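You operate a simulated robot arm through the tools that you are given. There is no shell and no other tool. Be economical: measure what you need, move in short steps, check, and stop when the job is done.

Carry out the task below with a simulated robot arm. There is one attempt and no reset: what you move stays moved.

TASK
Tighten both bolts of the fixing bar, the brass one first.
Fine: brass bolt on program 3, black bolt on program 2; the driver ends in its stand.
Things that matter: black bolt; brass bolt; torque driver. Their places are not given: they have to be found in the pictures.

The check looks at the end state, three seconds after you hand in, the way a careful person would. Anything else that was tipped, shoved, dropped, spilled or broken makes it a failure.

THE ROBOT
A 7-joint arm with a two-finger parallel gripper, fixed in place. Base frame: the origin is at the foot of the arm, x ahead of it, y to its left, z up. Readings come in m, rad, newtons and seconds.
With the tool pointing down near the work surface it reaches from about 0.28 to 0.68 m from the base axis. Its first joint turns from -1.152 to 1.152 rad. Payload 1.57 kg.
Tool frame: the origin (TCP) lies between the finger pads and is the grasp point; the fingertips stand 0.03 m ahead of it; z points along the fingers, y is the line along which they close. The gripper opens to 0.11 m. The fingers are 0.024 m wide and 0.012 m thick; the gripper's body (0.048 by 0.112 m) begins 0.078 m behind the TCP.
Orientation is that of the tool frame in the base frame, as a unit quaternion [w, x, y, z]. With the fingers straight down and closing along the base's y, the tool's x points along the base's -x, its y along +y and its z along -z.

THE INTERFACE
- The arm moves only by the tool drive_tool. Its argument "commands" is one flat list of numbers, 6 for each row, row after row: the shift along the tool's x, y, z in units of 300 mm (1.0 is 300 mm), then the turn, a rotation vector about the tool's x, y, z in units of 90 degrees (1.0 is 90 degrees). In form: [tx, ty, tz, wx, wy, wz, tx, ty, tz, wx, wy, wz, ...]. A call has 1 to 10 rows; each row is the pose to reach, as a shift and turn from the pose commanded when the call began, along the tool's axes at that moment. "fingers" is the opening, from 0 (shut) to 1 (fully open), set as the call begins (left out, the last holds). A call with a number of a shift or a turn outside -1 to 1 is refused whole. A row lasts 0.2 s, in which the tool goes at most 0.05 m and 0.15 rad; a call with a longer step from one row to the next is refused whole, and so is a gripper value outside its range. A pose out of reach is approached as far as the arm can. The call stops where the force on the tool passes 60 N (or 10 N more than at its start, if that is more) or the arm is blocked; 0.2 s more then pass. Each finger travels about 0.108 m/s and halts on what it meets, pressing with about 34 N; the grip force reading is that of the motor and also rises with nothing between the fingers. The clock runs only during rows and for 0.2 s after the last one: add rows that repeat a pose to give the fingers time. It gives the time, the measured TCP pose, the force on the tool (base axes), the opening and the grip force at its end, in the units of the frame above (readings bear some noise), with the torque about the TCP (base axes, N m) and any sound that the robot's microphone picked up, and new pictures: "views" is both (left out), scene, wrist or none.
- Cameras (640 x 400 px; columns grow to the right, rows downward): "scene" is fixed at [0.182, -0.4001, 1.3943]; the picture's right is [0.70, -0.72, 0.00], its down [-0.39, -0.38, -0.84] and it looks along [0.60, 0.58, -0.54] (base axes); focal length 228 px, centre (320, 200). "wrist" rides on the gripper at [0.07, 0.016, -0.141] in the tool frame; the picture's right is [-0.23, 0.97, 0.00], its down [-0.86, -0.20, -0.48] and it looks along [-0.47, -0.11, 0.88] (tool axes); focal length 222 px, centre (320, 200).
- locate(camera, pixels): for up to 12 pixels [column, row] of the newest picture of that camera ("zoom" is the newest enlarged one), the place [x, y, z] in the base frame of the surface seen there, good to about 0.003 m, but the place of the scene camera against the robot may be out by one fixed shift of up to 0.018 m in any direction. It takes no simulated time.
- zoom(camera, box): a new picture of the part [left, top, right, bottom] of that camera's present view, enlarged. It takes no simulated time.
- finish_job(): hands the job in; it is judged then, once.

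Work in short steps. Measure before you move; look again where a grasp or a placing could have gone wrong, and mend it. You have 80 turns and 200 pictures in all, those below and enlarged ones among them. Open the gripper and draw the arm clear of the work before you hand the job in, unless the task says otherwise; then end with one line.

The tools are called after "Emit:" as name(argument=value, ...) on one line, values as JSON. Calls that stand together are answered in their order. drive_tool: Moves the arm, as the interface text tells. Its arguments: {"type":"object","properties":{"commands":{"type":"array"},"fingers":{"type":"number"},"views":{"type":"string","enum":["both","scene","wrist","none"]}},"required":["commands"]} The other tools are called the same way: locate (camera, pixels) gives the place of the surface under pixels of a picture; zoom (camera, box) takes an enlarged picture of a part of a camera's view; finish_job () hands the job in.

At the start:

```text
t: 0.0
tcp_pos: [0.4075, -0.0054, 1.2883]
tcp_rot: [0.0, 0.0, 1.0, 0.0]
wrist_force: [-0.3, -0.2, -0.4]
moment: [-0.01, 0.05, 0.03]
gripper_width: 0.11
grasp_force: 0.0
```

scene: 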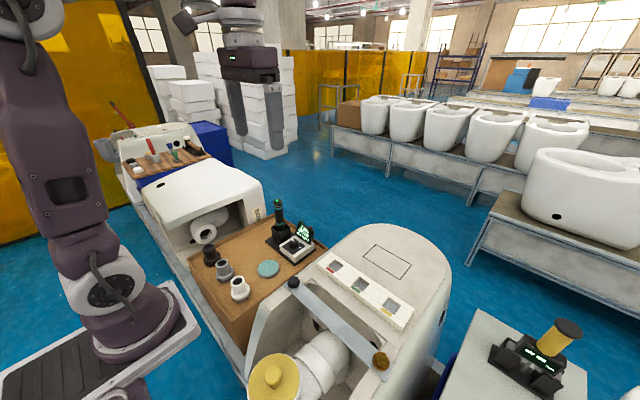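
wrist: 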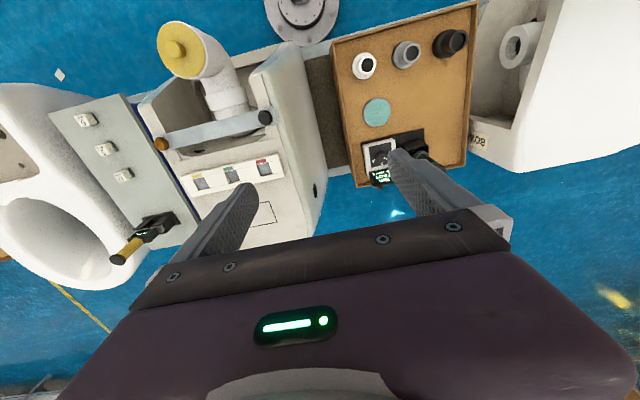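

The scene shows a fixing bar with a black bolt (~294,283) and a brass bolt (~380,360). There are two driver-like objects, a green one at (279,215) and a yellow-handled one at (555,345). I'll zoom in on each.

Emit:
zoom(camera="scene", box=[180, 190, 340, 310])

Emit:
zoom(camera="scene", box=[240, 230, 450, 400])

Emit:
zoom(camera="scene", box=[450, 300, 610, 400])

Emit:
zoom(camera="wrist", box=[30, 80, 290, 280])

Emit:
zoom(camera="wrist", box=[320, 20, 480, 200])

```text
3.33 times, centred on (260, 250) of scene
```

zoom: 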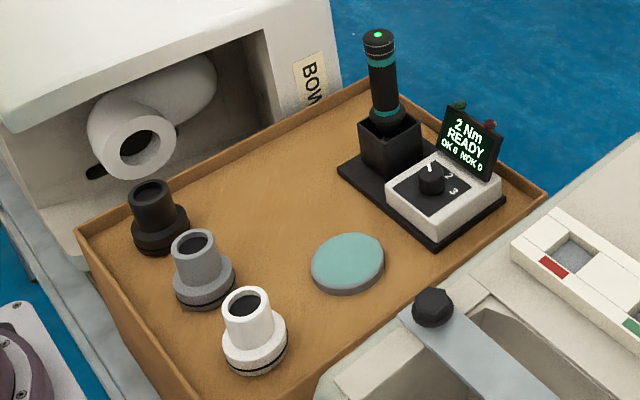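

```text
2.35 times, centred on (345, 315) of scene
```

zoom: 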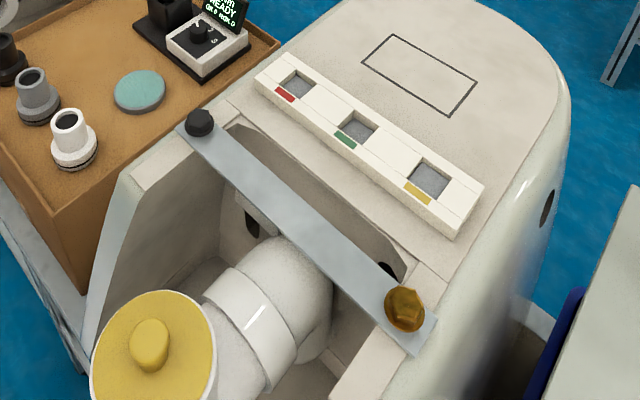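

```text
4.00 times, centred on (530, 350) of scene
```

zoom: 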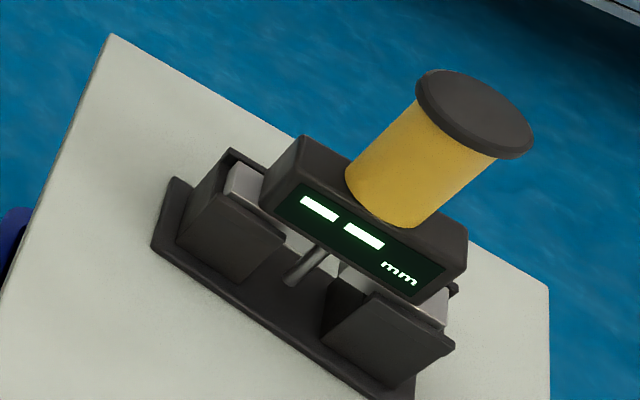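

```text
2.00 times, centred on (160, 180) of wrist
```

zoom: 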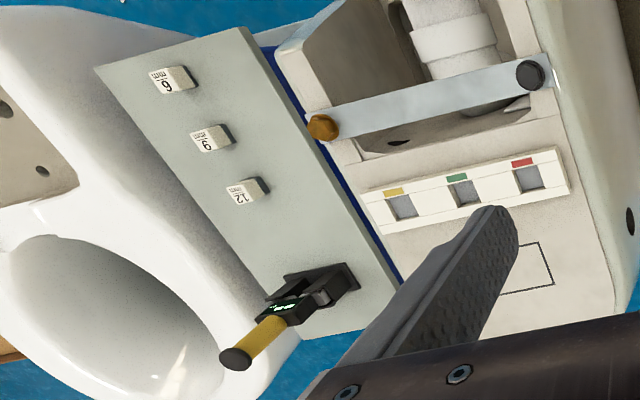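

```text
2.22 times, centred on (400, 110) of wrist
```

zoom: 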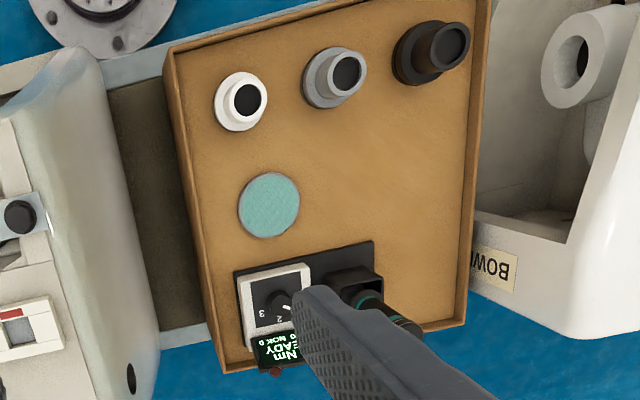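

I'll measure the key points: bolts, driver, knob, stand and other objects.

Emit:
locate(camera="scene", pixels=[[294, 282], [305, 281], [380, 360], [390, 363], [275, 201], [276, 218], [278, 240], [288, 243], [298, 230], [305, 252], [268, 268], [238, 285]])

Emit:
locate(camera="wrist", pixels=[[264, 117], [161, 143], [390, 155], [377, 112], [150, 152], [275, 122], [365, 62], [205, 130], [415, 160], [428, 160]])

Emit:
zoom(camera="scene", box=[255, 190, 325, 270])

```text
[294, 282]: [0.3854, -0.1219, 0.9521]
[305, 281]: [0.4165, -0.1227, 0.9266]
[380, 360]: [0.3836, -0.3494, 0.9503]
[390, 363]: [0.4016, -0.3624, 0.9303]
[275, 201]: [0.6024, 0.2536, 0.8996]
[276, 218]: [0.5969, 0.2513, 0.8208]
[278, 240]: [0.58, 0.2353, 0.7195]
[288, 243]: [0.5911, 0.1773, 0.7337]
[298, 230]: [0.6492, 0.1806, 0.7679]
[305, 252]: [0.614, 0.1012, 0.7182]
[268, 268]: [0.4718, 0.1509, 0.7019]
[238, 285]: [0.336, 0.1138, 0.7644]
```

```text
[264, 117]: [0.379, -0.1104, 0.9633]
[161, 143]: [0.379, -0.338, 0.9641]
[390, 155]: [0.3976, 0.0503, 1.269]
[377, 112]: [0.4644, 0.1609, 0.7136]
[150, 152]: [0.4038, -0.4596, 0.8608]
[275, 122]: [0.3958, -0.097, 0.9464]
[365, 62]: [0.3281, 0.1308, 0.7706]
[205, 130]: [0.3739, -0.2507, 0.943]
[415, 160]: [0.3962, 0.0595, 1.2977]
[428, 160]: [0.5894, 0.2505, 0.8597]
```

```text
5.00 times, centred on (290, 230) of scene
```

zoom: 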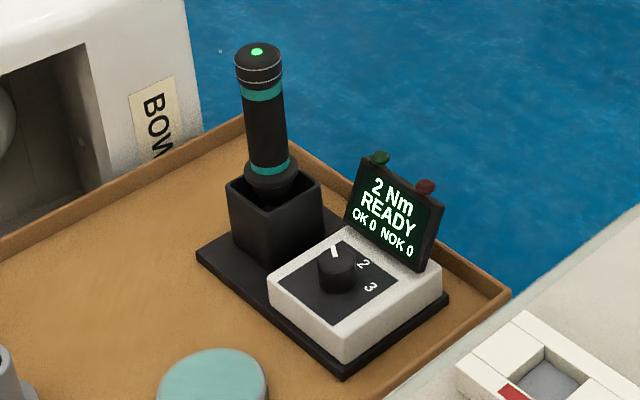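

The driver stands in its holder at about (0.59, 0.26) and the knob is near (0.59, 0.18), set to 1. I'll move to a closer view of the station.

Emit:
drive_tool(commands=[-0.007, 0.092, 0.1045, 0, 0, 0, -0.014, 0.183, 0.209, 0, 0, 0, -0.021, 0.275, 0.3135, 0, 0, 0, -0.028, 0.367, 0.418, 0, 0, 0, -0.035, 0.458, 0.5225, 0, 0, 0, -0.042, 0.55, 0.627, 0, 0, 0], views="wrist")

```text
t: 1.4
tcp_pos: [0.4198, 0.1597, 1.0995]
tcp_rot: [0.0, 0.0, 1.0, 0.0]
wrist_force: [0.2, 1.0, -0.5]
moment: [0.0, 0.01, -0.01]
gripper_width: 0.1099
grasp_force: 0.0
```

wrist: 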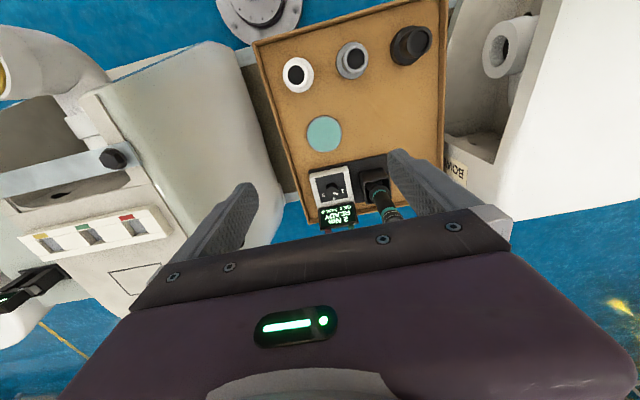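

Now I can see the knob (~332,187) and the driver (~380,195) between the fingers, so I'll zoom and measure.

Emit:
zoom(camera="wrist", box=[290, 140, 430, 240])

Emit:
locate(camera="wrist", pixels=[[332, 187], [316, 180], [346, 173], [350, 196], [318, 201], [372, 190], [388, 213], [383, 203], [362, 174], [386, 170], [364, 197], [336, 222]])

```text
4.00 times, centred on (360, 190) of wrist
```

zoom: 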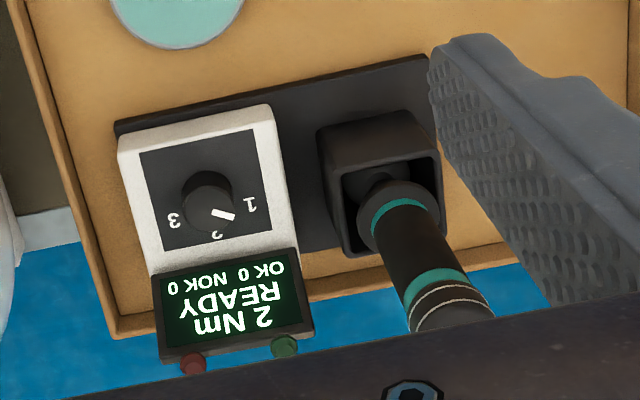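

```text
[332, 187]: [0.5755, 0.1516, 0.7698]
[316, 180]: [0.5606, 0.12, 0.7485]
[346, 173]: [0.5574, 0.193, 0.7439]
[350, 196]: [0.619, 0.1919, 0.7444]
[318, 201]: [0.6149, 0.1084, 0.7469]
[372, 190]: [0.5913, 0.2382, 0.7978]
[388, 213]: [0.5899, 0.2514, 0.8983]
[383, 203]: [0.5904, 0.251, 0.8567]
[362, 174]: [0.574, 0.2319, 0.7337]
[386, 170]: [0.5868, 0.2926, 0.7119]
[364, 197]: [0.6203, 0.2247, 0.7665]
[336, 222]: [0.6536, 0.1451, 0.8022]
```

Emit:
zoom(camera="wrist", box=[318, 165, 366, 205])

Emit:
zoom(camera="scene", box=[284, 228, 316, 264])

Emit:
locate(camera="wrist", pixels=[[341, 188], [338, 186], [345, 194], [343, 198], [353, 191], [333, 195], [350, 175], [326, 178], [330, 205], [356, 199], [342, 184]])

```text
10.00 times, centred on (342, 185) of wrist
```

zoom: 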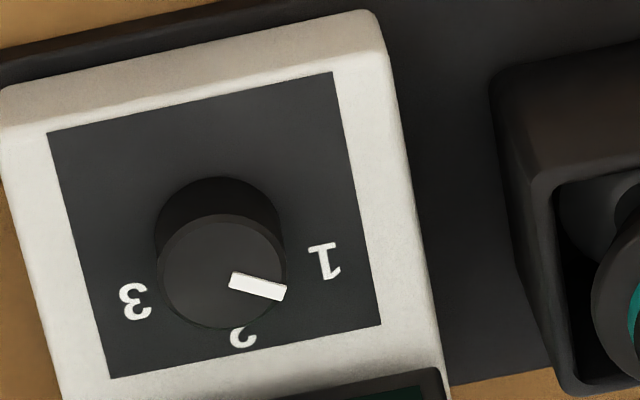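

```text
11.11 times, centred on (300, 246) of scene
```

zoom: 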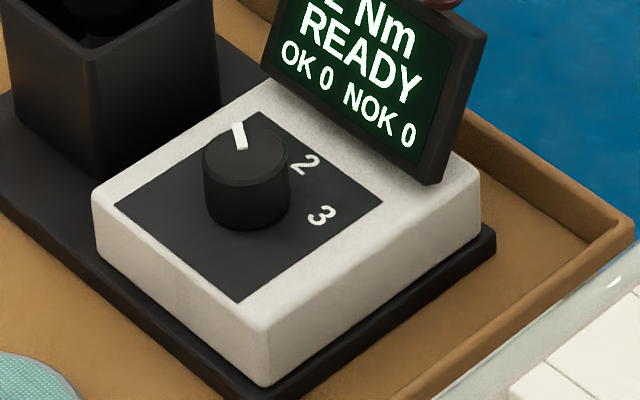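

```text
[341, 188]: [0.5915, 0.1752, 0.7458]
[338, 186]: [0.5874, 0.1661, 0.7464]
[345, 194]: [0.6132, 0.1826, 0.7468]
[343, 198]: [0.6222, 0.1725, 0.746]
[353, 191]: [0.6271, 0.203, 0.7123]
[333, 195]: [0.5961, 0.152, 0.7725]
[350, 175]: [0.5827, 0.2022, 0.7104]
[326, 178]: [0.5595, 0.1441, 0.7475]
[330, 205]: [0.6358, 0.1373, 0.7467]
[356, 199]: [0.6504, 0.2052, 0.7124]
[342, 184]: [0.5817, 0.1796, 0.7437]
```

The knob (top centre ≈ (0.589, 0.151, 0.772)) points at 1. Going to 3 should be about 120° clockwise seen from above. I'll hover over it, pre-turned about −85° and with the gripper part open.

Emit:
drive_tool(commands=[-0.05633, -0.0029, 0.05, 0, 0, -0.095, -0.11267, -0.0058, 0.1, 0, 0, -0.19, -0.169, -0.0087, 0.15, 0, 0, -0.285, -0.2253, -0.0116, 0.2, 0, 0, -0.38, -0.2817, -0.0145, 0.25, 0, 0, -0.475, -0.338, -0.0174, 0.3, 0, 0, -0.57, -0.3943, -0.0203, 0.35, 0, 0, -0.665, -0.4507, -0.0232, 0.4, 0, 0, -0.76, -0.507, -0.0261, 0.45, 0, 0, -0.855, -0.5633, -0.029, 0.5, 0, 0, -0.95], fingers=0.45, views="both")

```text
t: 3.6
tcp_pos: [0.5918, 0.1512, 0.9503]
tcp_rot: [0.0, -0.681, 0.733, 0.0]
wrist_force: [0.1, -0.3, -0.6]
moment: [0.02, 0.02, -0.03]
gripper_width: 0.0497
grasp_force: 0.0
```

scene: 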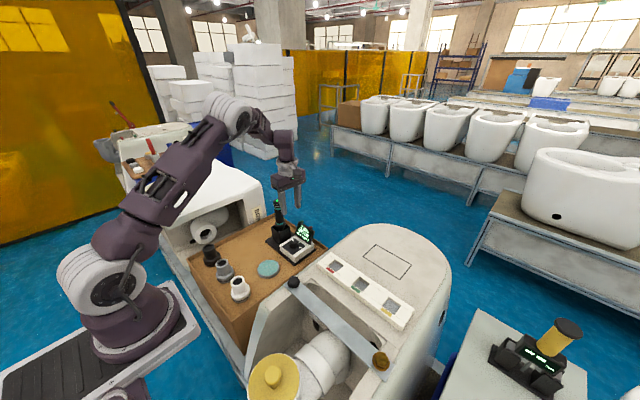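
wrist: 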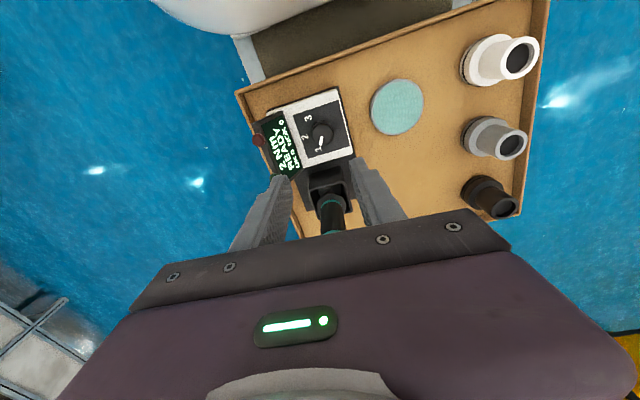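

The knob is at about (320,131) in this view. I'll zoom and measure its centre again from here.

Emit:
zoom(camera="wrist", box=[272, 90, 368, 150])

Emit:
locate(camera="wrist", pixels=[[321, 130], [316, 130], [326, 130], [321, 125], [321, 135], [318, 150], [304, 137], [309, 117], [270, 140]])

```text
6.67 times, centred on (320, 120) of wrist
```

zoom: 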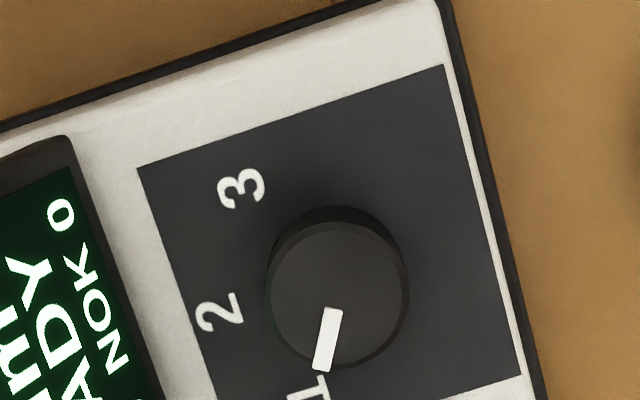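

```text
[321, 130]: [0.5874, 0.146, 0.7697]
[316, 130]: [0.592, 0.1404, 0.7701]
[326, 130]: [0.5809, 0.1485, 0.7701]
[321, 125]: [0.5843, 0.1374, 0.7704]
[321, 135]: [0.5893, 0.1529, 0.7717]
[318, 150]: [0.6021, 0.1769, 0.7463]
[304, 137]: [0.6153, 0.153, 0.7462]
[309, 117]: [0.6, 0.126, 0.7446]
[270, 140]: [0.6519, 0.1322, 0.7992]
```

Knob centre is (0.587, 0.1515), the labels sit at ±60° around +x, and the panel is at z 0.746. I'll descend so the fingertips reach about 0.753.

Emit:
drive_tool(commands=[0, 0.016, 0.12, 0, 0, 0, 0, 0.016, 0.25, 0, 0, 0, 0, 0.016, 0.38, 0, 0, 0, 0, 0.016, 0.48, 0, 0, 0, 0, 0.016, 0.555, 0, 0, 0], views="both")

```text
t: 4.8
tcp_pos: [0.5869, 0.1503, 0.7855]
tcp_rot: [0.001, -0.679, 0.734, -0.001]
wrist_force: [-0.5, 0.0, 0.5]
moment: [-0.03, -0.02, -0.01]
gripper_width: 0.0495
grasp_force: 0.1
```

scene: 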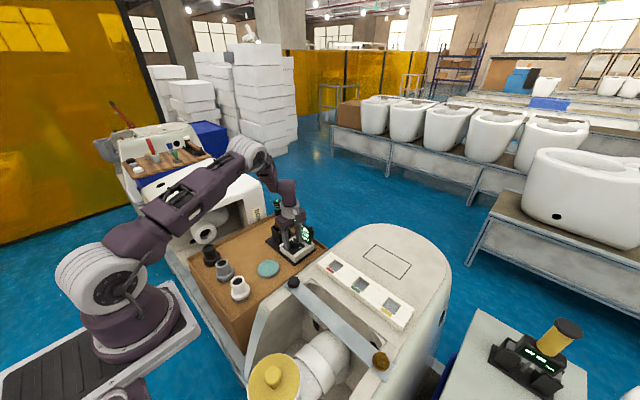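
wrist: 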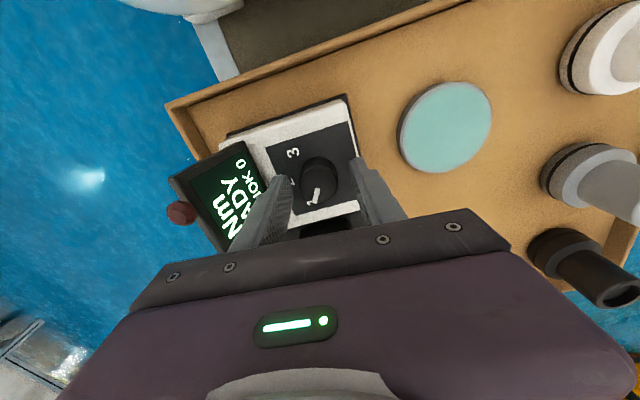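

The fingers straddle the knob cleanly. Closing on it.

Emit:
drive_tool(commands=[0, 0, 0, 0, 0, 0, 0, 0, 0, 0, 0, 0], fingers=0.15, views="wrist")

```text
t: 5.4
tcp_pos: [0.5875, 0.1508, 0.786]
tcp_rot: [0.001, -0.678, 0.735, 0.0]
wrist_force: [16.2, -0.3, -11.1]
moment: [0.28, -0.19, -0.03]
gripper_width: 0.0306
grasp_force: 39.8
```

wrist: 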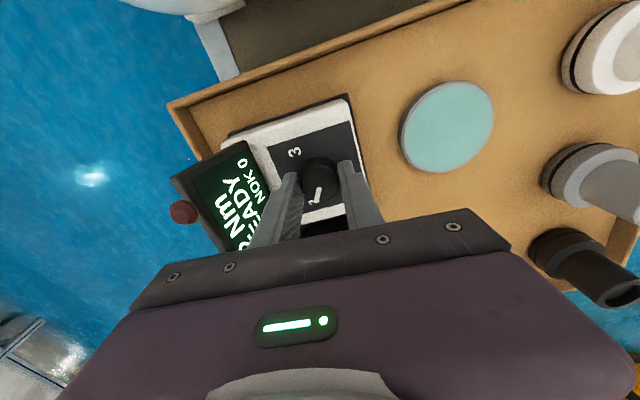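

Gripped (0.0306 m). I'll turn 60° clockwise and watch the display.

Emit:
drive_tool(commands=[0, -0.004, 0, 0, 0, 0.08, 0, -0.004, 0, 0, 0, 0.165, 0, -0.004, 0, 0, 0, 0.25, 0, -0.004, 0, 0, 0, 0.335, 0, -0.004, 0, 0, 0, 0.42, 0, -0.004, 0, 0, 0, 0.5, 0, -0.004, 0, 0, 0, 0.585, 0, -0.004, 0, 0, 0, 0.667], views="both")

```text
t: 7.2
tcp_pos: [0.586, 0.152, 0.7843]
tcp_rot: [0.001, -0.22, 0.976, -0.002]
wrist_force: [16.1, -21.6, 27.8]
moment: [-0.34, -0.26, -0.01]
gripper_width: 0.0307
grasp_force: 39.4
```

scene: 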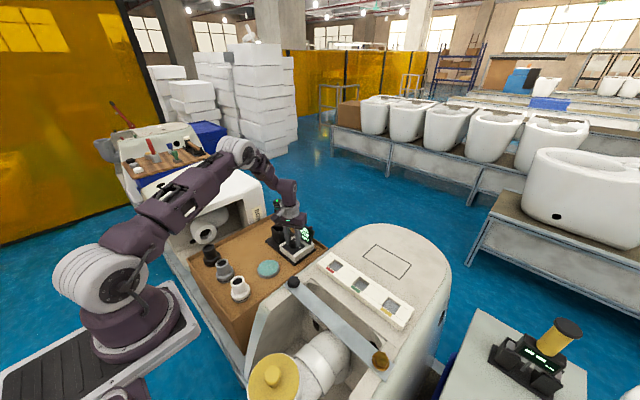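
wrist: 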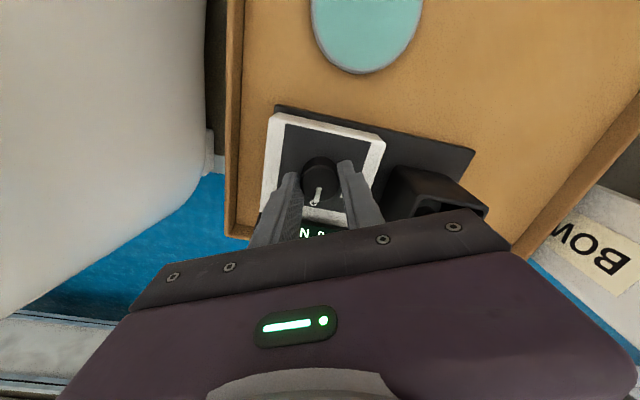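

The mark now points at 2, but side load has built up. I'll release, check for free contact, then regrip.

Emit:
drive_tool(commands=[0, 0, 0, 0, 0, 0, 0, 0, 0, 0, 0, 0], fingers=0.4, views="none")

Emit:
zoom(camera="scene", box=[265, 210, 329, 264])

```text
t: 7.8
tcp_pos: [0.5846, 0.1541, 0.7841]
tcp_rot: [-0.001, -0.221, 0.975, 0.001]
wrist_force: [0.4, 0.3, -1.2]
moment: [0.01, 0.01, -0.01]
gripper_width: 0.0439
grasp_force: 0.1
```

```text
7.41 times, centred on (297, 237) of scene
```

zoom: 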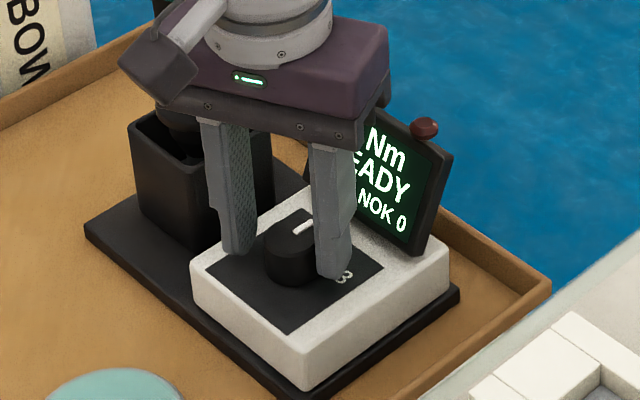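

The knob stayed at 2. I'll re-centre on (0.588, 0.150), swing back −60° while open, then regrip.

Emit:
drive_tool(commands=[-0.0047, -0.017, 0, 0, 0, 0, -0.0047, -0.017, 0, 0, 0, -0.085, -0.0047, -0.017, 0, 0, 0, -0.17, -0.0047, -0.017, 0, 0, 0, -0.255, -0.0047, -0.017, 0, 0, 0, -0.34, -0.0047, -0.017, 0, 0, 0, -0.425, -0.0047, -0.017, 0, 0, 0, -0.51, -0.0047, -0.017, 0, 0, 0, -0.595, -0.0047, -0.017, 0, 0, 0, -0.667], views="wrist")

Emit:
drive_tool(commands=[0, 0, 0, 0, 0, 0, 0, 0, 0, 0, 0, 0], fingers=0.15, views="wrist")

```text
t: 9.8
tcp_pos: [0.5899, 0.1475, 0.7846]
tcp_rot: [0.0, -0.68, 0.733, 0.0]
wrist_force: [0.2, 0.7, 0.6]
moment: [-0.02, 0.01, 0.0]
gripper_width: 0.044
grasp_force: 0.0
```

wrist: 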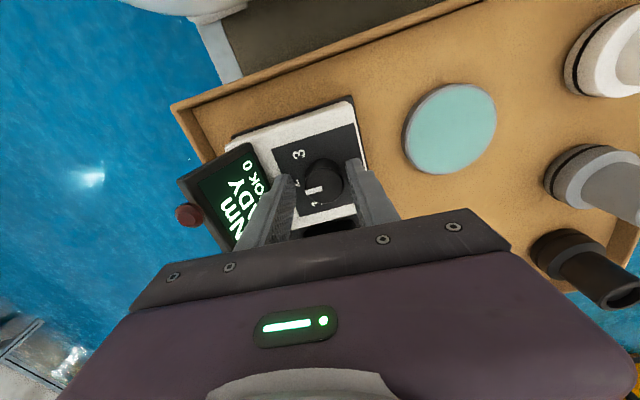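

```text
t: 10.4
tcp_pos: [0.5874, 0.1472, 0.7842]
tcp_rot: [-0.003, -0.68, 0.733, 0.002]
wrist_force: [-28.7, 1.2, 5.6]
moment: [-0.2, 0.44, 0.07]
gripper_width: 0.0307
grasp_force: 39.7
```

wrist: 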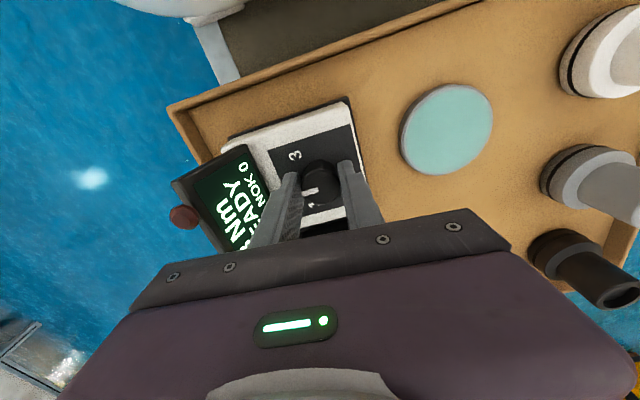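

The knob pulled the TCP to x ≈ 0.587. I'll turn +60° more while centring.

Emit:
drive_tool(commands=[-0.005, 0.008, 0, 0, 0, 0.08, -0.01, 0.008, 0, 0, 0, 0.165, -0.01, 0.008, 0, 0, 0, 0.25, -0.01, 0.008, 0, 0, 0, 0.335, -0.01, 0.008, 0, 0, 0, 0.42, -0.01, 0.008, 0, 0, 0, 0.5, -0.01, 0.008, 0, 0, 0, 0.585, -0.01, 0.008, 0, 0, 0, 0.667], views="wrist")

Emit:
drive_tool(commands=[0, 0, 0, 0, 0, 0, 0, 0, 0, 0, 0, 0], fingers=0.4, views="none")

Emit:
zoom(camera="scene", box=[265, 210, 329, 264])

```text
t: 12.2
tcp_pos: [0.5886, 0.1502, 0.7836]
tcp_rot: [0.001, -0.22, 0.976, 0.0]
wrist_force: [5.7, -10.1, -3.9]
moment: [-0.42, 0.34, 0.0]
gripper_width: 0.0298
grasp_force: 39.3
```

wrist: 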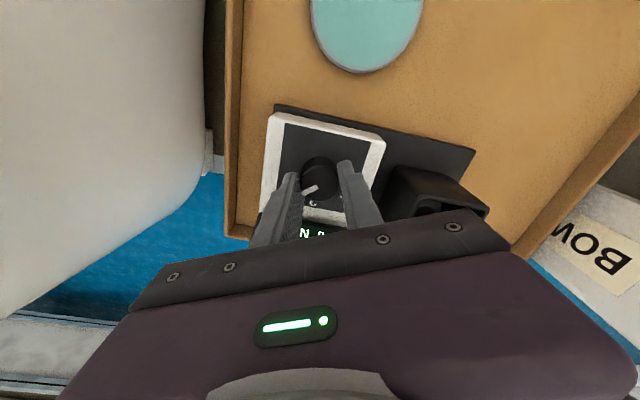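

```text
t: 12.8
tcp_pos: [0.5862, 0.1511, 0.7829]
tcp_rot: [0.001, -0.219, 0.976, 0.0]
wrist_force: [0.6, -0.3, 0.2]
moment: [-0.01, 0.0, -0.03]
gripper_width: 0.0439
grasp_force: 0.0
```

```text
7.41 times, centred on (297, 237) of scene
```

zoom: 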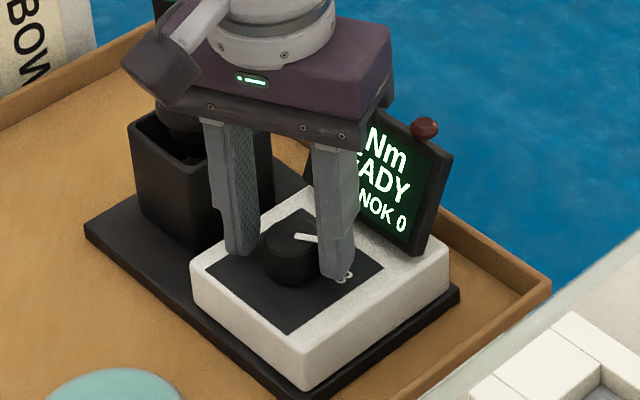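

Now I'll rise straight up to inspect the dial and display.

Emit:
drive_tool(commands=[0, 0, -0.15, 0, 0, 0, 0, 0, -0.31, 0, 0, 0, 0, 0, -0.47, 0, 0, 0, 0, 0, -0.63, 0, 0, 0, 0, 0, -0.72, 0, 0, 0], views="wrist")

Emit:
zoom(camera="scene", box=[265, 210, 329, 264])

```text
t: 14.0
tcp_pos: [0.5872, 0.1504, 0.9994]
tcp_rot: [0.0, -0.221, 0.975, 0.001]
wrist_force: [-0.5, -0.1, 1.2]
moment: [0.0, 0.0, 0.0]
gripper_width: 0.0437
grasp_force: 0.1
```

wrist: 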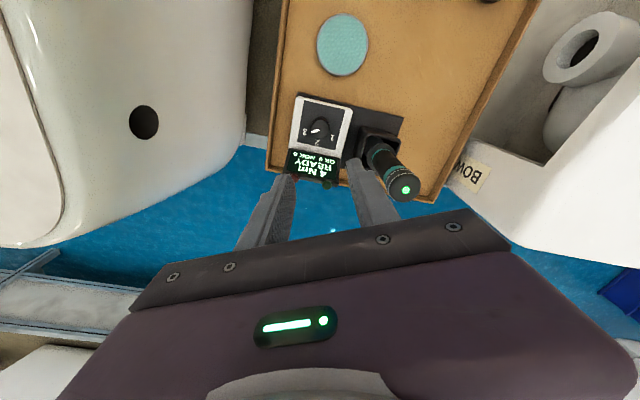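

```text
7.41 times, centred on (297, 237) of scene
```

zoom: 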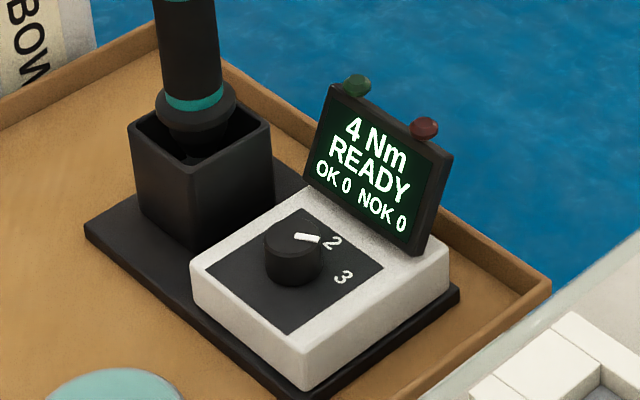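

Emit:
zoom(camera="wrist", box=[284, 85, 364, 135])

Emit:
locate(camera="wrist", pixels=[[405, 190], [397, 190], [413, 190], [405, 182], [390, 168], [375, 152], [319, 128], [360, 142], [378, 132], [365, 160], [404, 150]])

Emit:
zoom(camera="wrist", box=[340, 110, 440, 210])

```text
8.00 times, centred on (324, 110) of wrist
```

zoom: 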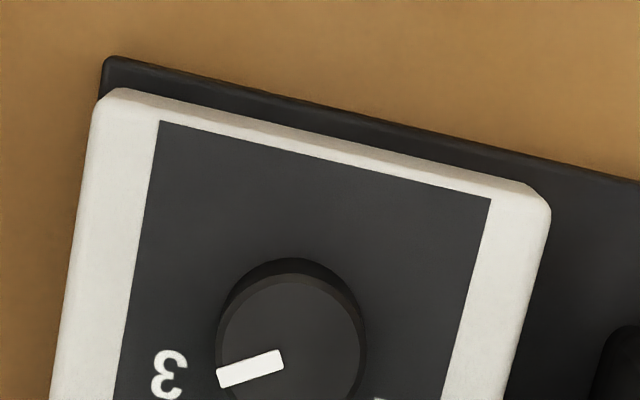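

```text
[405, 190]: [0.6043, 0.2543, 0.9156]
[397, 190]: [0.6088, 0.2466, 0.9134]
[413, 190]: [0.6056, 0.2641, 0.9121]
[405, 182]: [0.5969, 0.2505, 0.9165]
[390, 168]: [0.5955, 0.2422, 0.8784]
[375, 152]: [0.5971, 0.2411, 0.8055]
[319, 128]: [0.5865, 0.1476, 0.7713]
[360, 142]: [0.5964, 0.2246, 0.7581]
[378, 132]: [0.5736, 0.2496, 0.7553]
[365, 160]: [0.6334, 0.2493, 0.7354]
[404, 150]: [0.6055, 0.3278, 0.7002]
```

```text
4.00 times, centred on (390, 160) of wrist
```

zoom: 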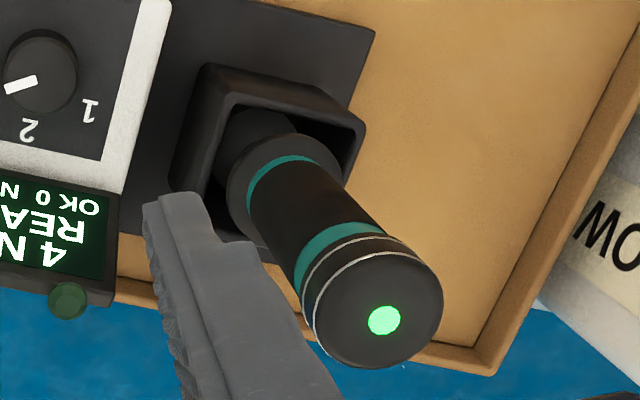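

The display reads 4 Nm READY and the mark is at −60°, which is label 3. The driver axis is about (0.604, 0.2525) with its top at z ≈ 0.915, so I'll move above it, yaw 0, open.

Emit:
drive_tool(commands=[-0.066, 0.094, 0, 0, 0, 0.094, -0.131, 0.189, 0, 0, 0, 0.188, -0.197, 0.283, 0, 0, 0, 0.282], fingers=0.8, views="both")

Emit:
zoom(camera="wrist", box=[240, 120, 400, 220])

Emit:
zoom(camera="scene", box=[245, 150, 345, 250])

```text
t: 14.8
tcp_pos: [0.6027, 0.2516, 0.9998]
tcp_rot: [0.0, 0.0, 1.0, 0.0]
wrist_force: [-0.5, -0.1, 0.1]
moment: [-0.01, -0.01, -0.01]
gripper_width: 0.088
grasp_force: 0.0
```

scene: 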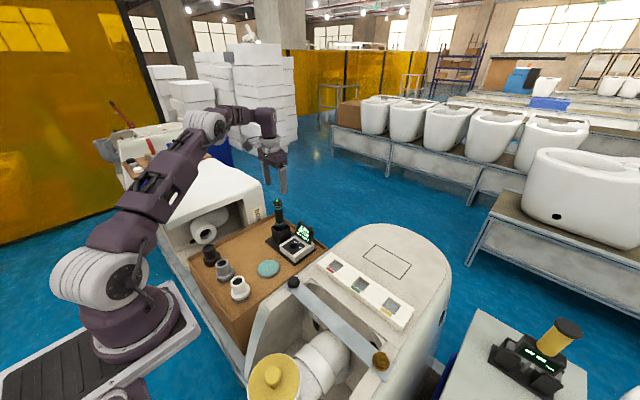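
wrist: 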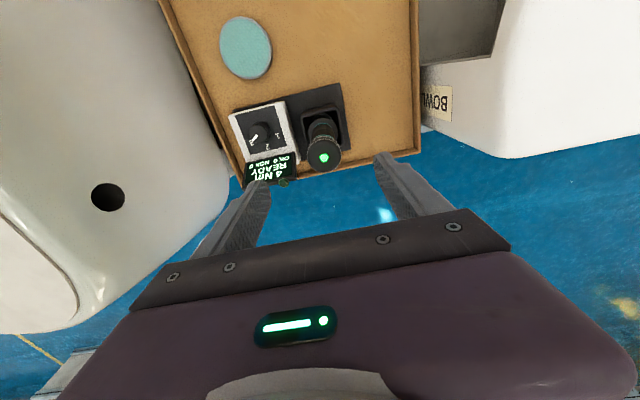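

```text
4.00 times, centred on (320, 170) of wrist
```

zoom: 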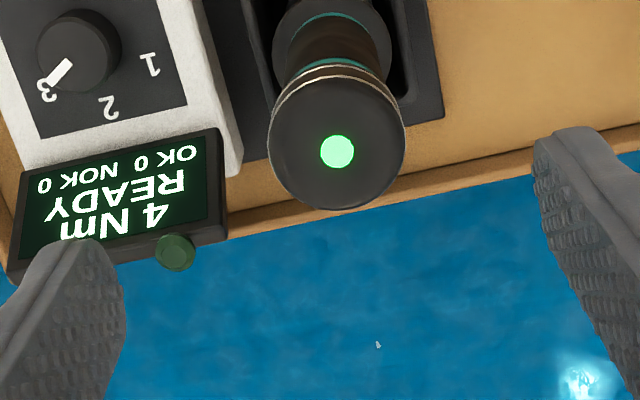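

```text
4.00 times, centred on (295, 200) of scene
```

zoom: 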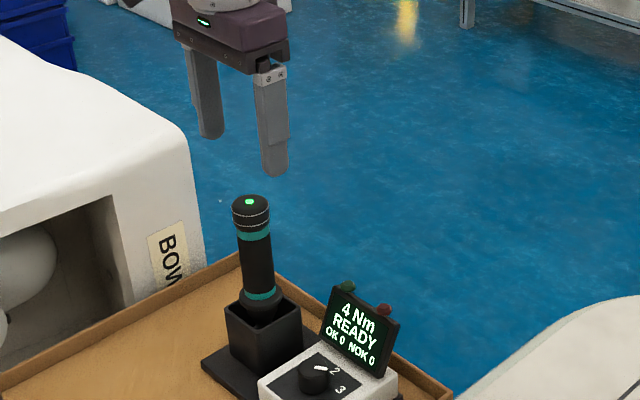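

The LED ray puts the axis at (0.6046, 0.255). I'll descend with the fingers straddling it to TCP z ≈ 0.862.

Emit:
drive_tool(commands=[-0.006, 0.01, 0.12, 0, 0, 0, -0.006, 0.01, 0.24, 0, 0, 0, -0.006, 0.01, 0.36, 0, 0, 0, -0.006, 0.01, 0.46, 0, 0, 0], views="both")

Emit:
zoom(camera="scene", box=[245, 170, 325, 250])

```text
t: 15.8
tcp_pos: [0.6037, 0.2535, 0.8583]
tcp_rot: [0.0, -0.001, 1.0, 0.0]
wrist_force: [0.5, -0.1, 0.0]
moment: [0.0, 0.05, 0.01]
gripper_width: 0.0879
grasp_force: 0.0
```

scene: 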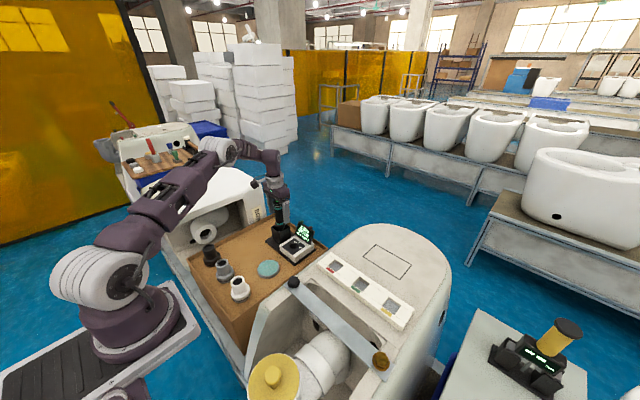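
wrist: 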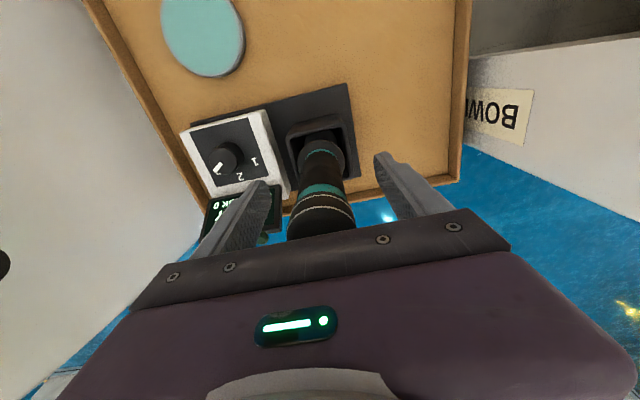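

```text
5.00 times, centred on (285, 210) of scene
```

zoom: 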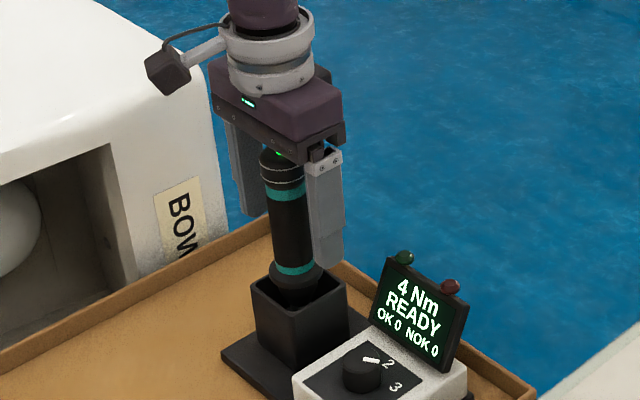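

Straddled well with clear headroom. Closing the gripper on the handle.

Emit:
drive_tool(commands=[0, 0, 0, 0, 0, 0, 0, 0, 0, 0, 0, 0, 0, 0, 0, 0, 0, 0], fingers=0.1, views="wrist")

```text
t: 16.6
tcp_pos: [0.6046, 0.2545, 0.8575]
tcp_rot: [0.0, -0.001, 1.0, 0.0]
wrist_force: [0.9, 0.3, 0.3]
moment: [0.06, -0.06, 0.02]
gripper_width: 0.0367
grasp_force: 33.7
```

wrist: 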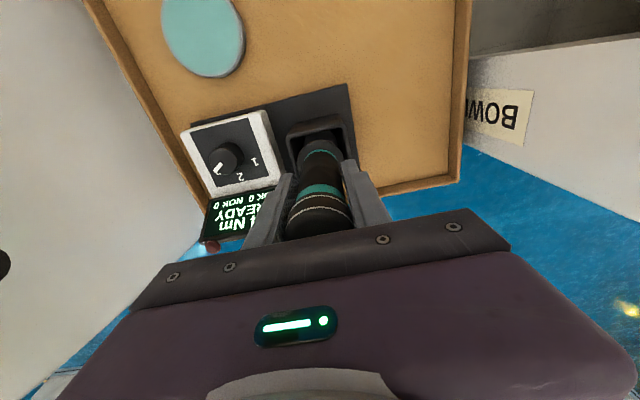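

Gripped at 0.0367 m. I'll lift straight up by about 0.29 m.

Emit:
drive_tool(commands=[0, 0, -0.04, 0, 0, 0, 0, 0, -0.12, 0, 0, 0, 0, 0, -0.24, 0, 0, 0, 0, 0, -0.37, 0, 0, 0, 0, 0, -0.5, 0, 0, 0, 0, 0, -0.63, 0, 0, 0, 0, 0, -0.76, 0, 0, 0, 0, 0, -0.89, 0, 0, 0, 0, 0, -0.97, 0, 0, 0], views="both")

Emit:
zoom(camera="scene", box=[230, 110, 330, 210])

```text
t: 18.6
tcp_pos: [0.5862, 0.2429, 1.1336]
tcp_rot: [-0.001, -0.001, 1.0, 0.001]
wrist_force: [-0.3, 0.0, -5.4]
moment: [0.01, 0.01, 0.02]
gripper_width: 0.0364
grasp_force: 33.5
out of reach, approached as far as the arm can: row 7, 8, 9
```

scene: 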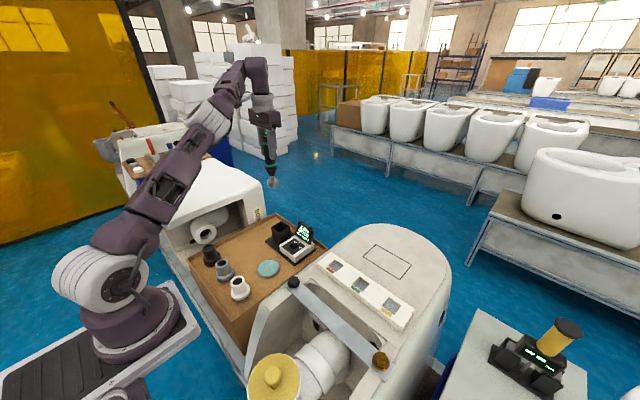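
wrist: 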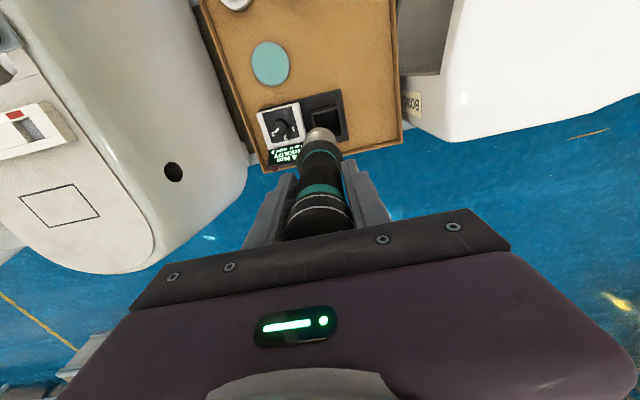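

```text
4.00 times, centred on (280, 160) of scene
```

zoom: 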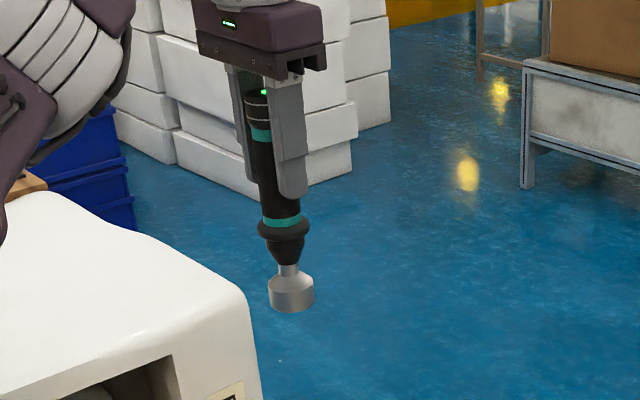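

It's held: a socket at the tip, weight about 5.4 N. I'll measure the socket bottom relative to the TCP.

Emit:
locate(camera="scene", pixels=[[273, 187], [272, 186], [272, 181], [265, 147], [266, 133], [294, 282], [274, 184]])

Emit:
locate(camera="wrist", pixels=[[320, 132], [313, 131], [328, 132], [320, 128], [320, 140]])

Emit:
zoom(camera="wrist", box=[270, 90, 370, 210])

```text
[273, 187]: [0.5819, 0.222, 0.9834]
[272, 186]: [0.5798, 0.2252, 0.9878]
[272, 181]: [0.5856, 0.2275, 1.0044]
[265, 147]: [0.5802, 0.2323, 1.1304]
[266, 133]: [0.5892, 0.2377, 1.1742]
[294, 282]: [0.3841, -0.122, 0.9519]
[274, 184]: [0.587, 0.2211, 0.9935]
```

```text
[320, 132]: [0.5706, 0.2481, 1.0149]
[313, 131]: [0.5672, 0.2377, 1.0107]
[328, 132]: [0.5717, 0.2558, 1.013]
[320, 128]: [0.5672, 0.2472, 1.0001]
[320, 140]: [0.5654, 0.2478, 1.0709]
```

```text
3.33 times, centred on (320, 150) of wrist
```

zoom: 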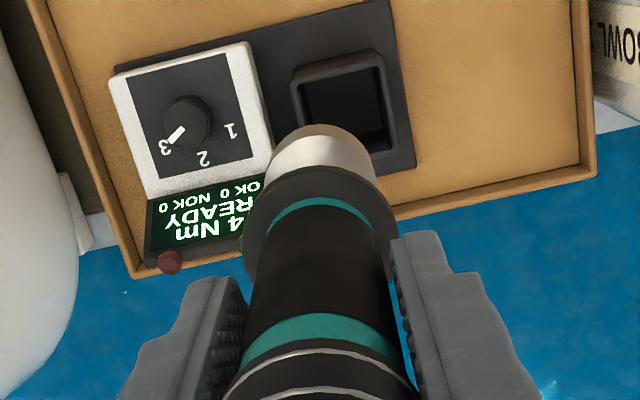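

The socket tip is about 0.14 m below the TCP, so bolt tops at z≈0.963 need the TCP at ~1.105. I'll travel at tip height ≥1.0 toward a viewing spot between the bolts, first half now, and check obstacle heights.

Emit:
drive_tool(commands=[0.0517, -0.123, -0.011, 0, 0, 0, 0.1033, -0.246, -0.022, 0, 0, 0, 0.155, -0.369, -0.033, 0, 0, 0, 0.2067, -0.492, -0.044, 0, 0, 0, 0.258, -0.615, -0.055, 0, 0, 0, 0.31, -0.738, -0.067, 0, 0, 0], views="scene")

Emit:
locate(camera="scene", pixels=[[275, 375], [275, 362], [340, 265], [385, 260], [400, 310], [330, 250], [320, 365], [535, 345]])

```text
t: 20.0
tcp_pos: [0.5866, 0.2434, 1.1333]
tcp_rot: [-0.001, -0.001, 1.0, 0.0]
wrist_force: [-0.4, 0.5, -3.7]
moment: [0.02, 0.03, 0.0]
gripper_width: 0.0365
grasp_force: 33.9
out of reach, approached as far as the arm can: row 1, 2, 3, 4, 5, 6
```

scene: 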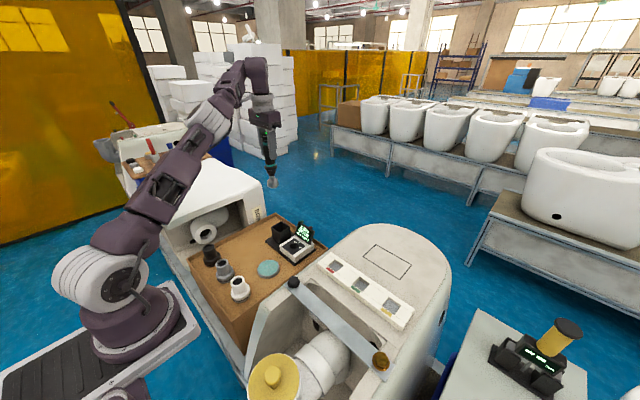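

```text
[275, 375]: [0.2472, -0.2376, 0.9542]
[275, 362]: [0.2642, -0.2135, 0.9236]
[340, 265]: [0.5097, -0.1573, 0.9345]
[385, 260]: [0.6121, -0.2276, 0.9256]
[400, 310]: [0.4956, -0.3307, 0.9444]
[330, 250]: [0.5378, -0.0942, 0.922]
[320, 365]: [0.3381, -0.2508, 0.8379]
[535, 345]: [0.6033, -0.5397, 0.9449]
```

The arm didn't move, as it's stuck at the edge of its reach. I'll lower slightly and pull inward.

Emit:
drive_tool(commands=[0.0, 0, 0.05, 0, 0, 0, 0.0, 0, 0.12, 0, 0, 0, 0.1, 0, 0.12, 0, 0, 0, 0.2, 0, 0.12, 0, 0, 0], views="none")

```text
t: 21.0
tcp_pos: [0.537, 0.2384, 1.0946]
tcp_rot: [0.0, 0.0, 1.0, 0.002]
wrist_force: [0.9, 0.2, -5.7]
moment: [0.01, 0.05, -0.01]
gripper_width: 0.0363
grasp_force: 34.0
```

It's free now. Continuing inward and up.

Emit:
drive_tool(commands=[0.056, -0.115, -0.046, 0, 0, 0, 0.112, -0.23, -0.092, 0, 0, 0, 0.168, -0.345, -0.138, 0, 0, 0, 0.223, -0.46, -0.183, 0, 0, 0], views="none")

```text
t: 22.0
tcp_pos: [0.4724, 0.101, 1.1499]
tcp_rot: [-0.001, -0.001, 1.0, -0.001]
wrist_force: [-0.2, -0.9, -5.1]
moment: [0.02, 0.03, 0.04]
gripper_width: 0.0367
grasp_force: 34.1
```

Emit:
drive_tool(commands=[0.0343, -0.1386, -0.005, 0, 0, 0, 0.0686, -0.277, -0.01, 0, 0, 0, 0.103, -0.4157, -0.015, 0, 0, 0, 0.137, -0.554, -0.02, 0, 0, 0, 0.171, -0.693, -0.025, 0, 0, 0, 0.206, -0.831, -0.03, 0, 0, 0, 0.24, -0.97, -0.033, 0, 0, 0], views="both")

```text
t: 23.6
tcp_pos: [0.4033, -0.1944, 1.1562]
tcp_rot: [0.0, -0.002, 1.0, 0.001]
wrist_force: [-0.1, -1.2, -4.7]
moment: [0.01, 0.01, -0.02]
gripper_width: 0.0367
grasp_force: 34.1
```

scene: 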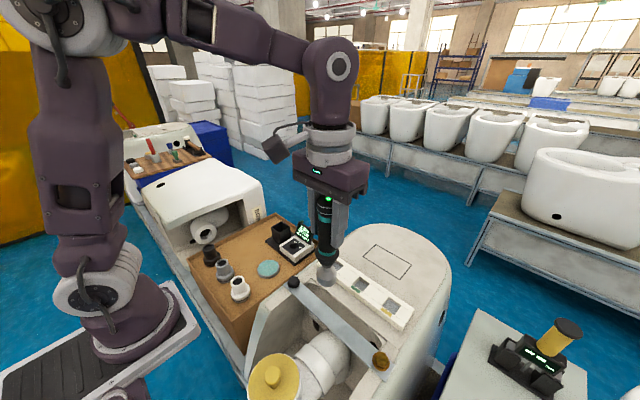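
wrist: 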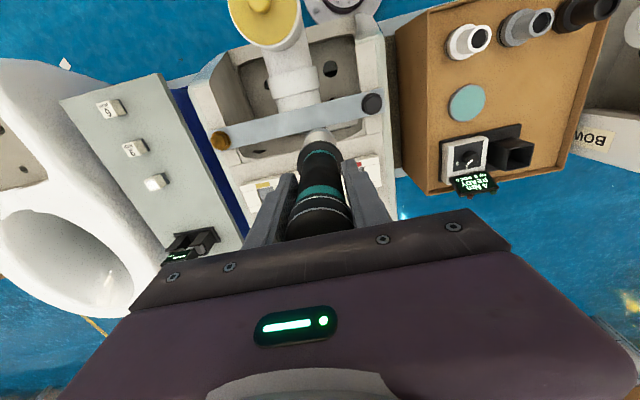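

Both bolts are visible, brass at ~(220,141) and black at ~(371,103). I'll zoom in for exact centres.

Emit:
zoom(camera="wrist", box=[196, 120, 244, 160])

Emit:
zoom(camera="wrist", box=[347, 84, 395, 124])

Emit:
zoom(camera="wrist", box=[280, 110, 370, 170])

Emit:
locate(camera="wrist", pixels=[[219, 139], [220, 141], [221, 143], [371, 103], [370, 101], [372, 105], [320, 132], [320, 127], [250, 132]])

```text
10.00 times, centred on (220, 140) of wrist
```

zoom: 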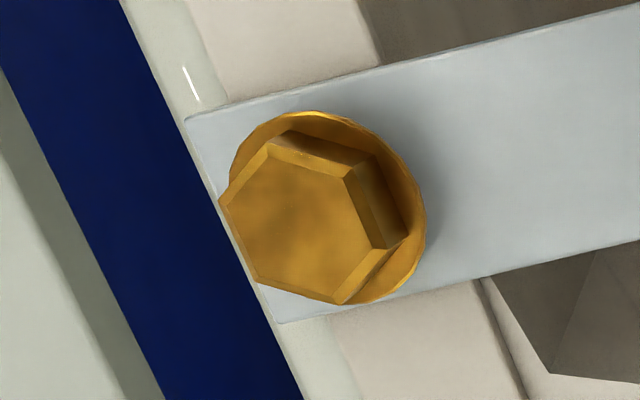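

```text
10.00 times, centred on (371, 104) of wrist
```

zoom: 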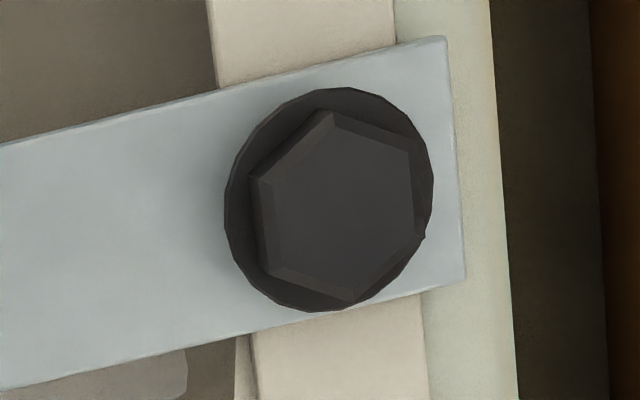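

```text
6.67 times, centred on (325, 140) of wrist
```

zoom: 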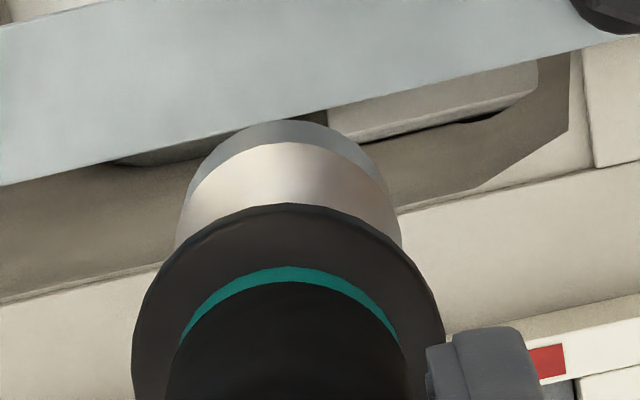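

```text
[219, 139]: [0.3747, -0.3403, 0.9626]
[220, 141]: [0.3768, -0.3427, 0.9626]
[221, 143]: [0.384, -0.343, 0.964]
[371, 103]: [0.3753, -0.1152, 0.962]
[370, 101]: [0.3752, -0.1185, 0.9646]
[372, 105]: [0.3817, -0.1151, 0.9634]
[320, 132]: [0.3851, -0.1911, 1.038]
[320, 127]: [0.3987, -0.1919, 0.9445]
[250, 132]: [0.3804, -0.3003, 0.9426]
```

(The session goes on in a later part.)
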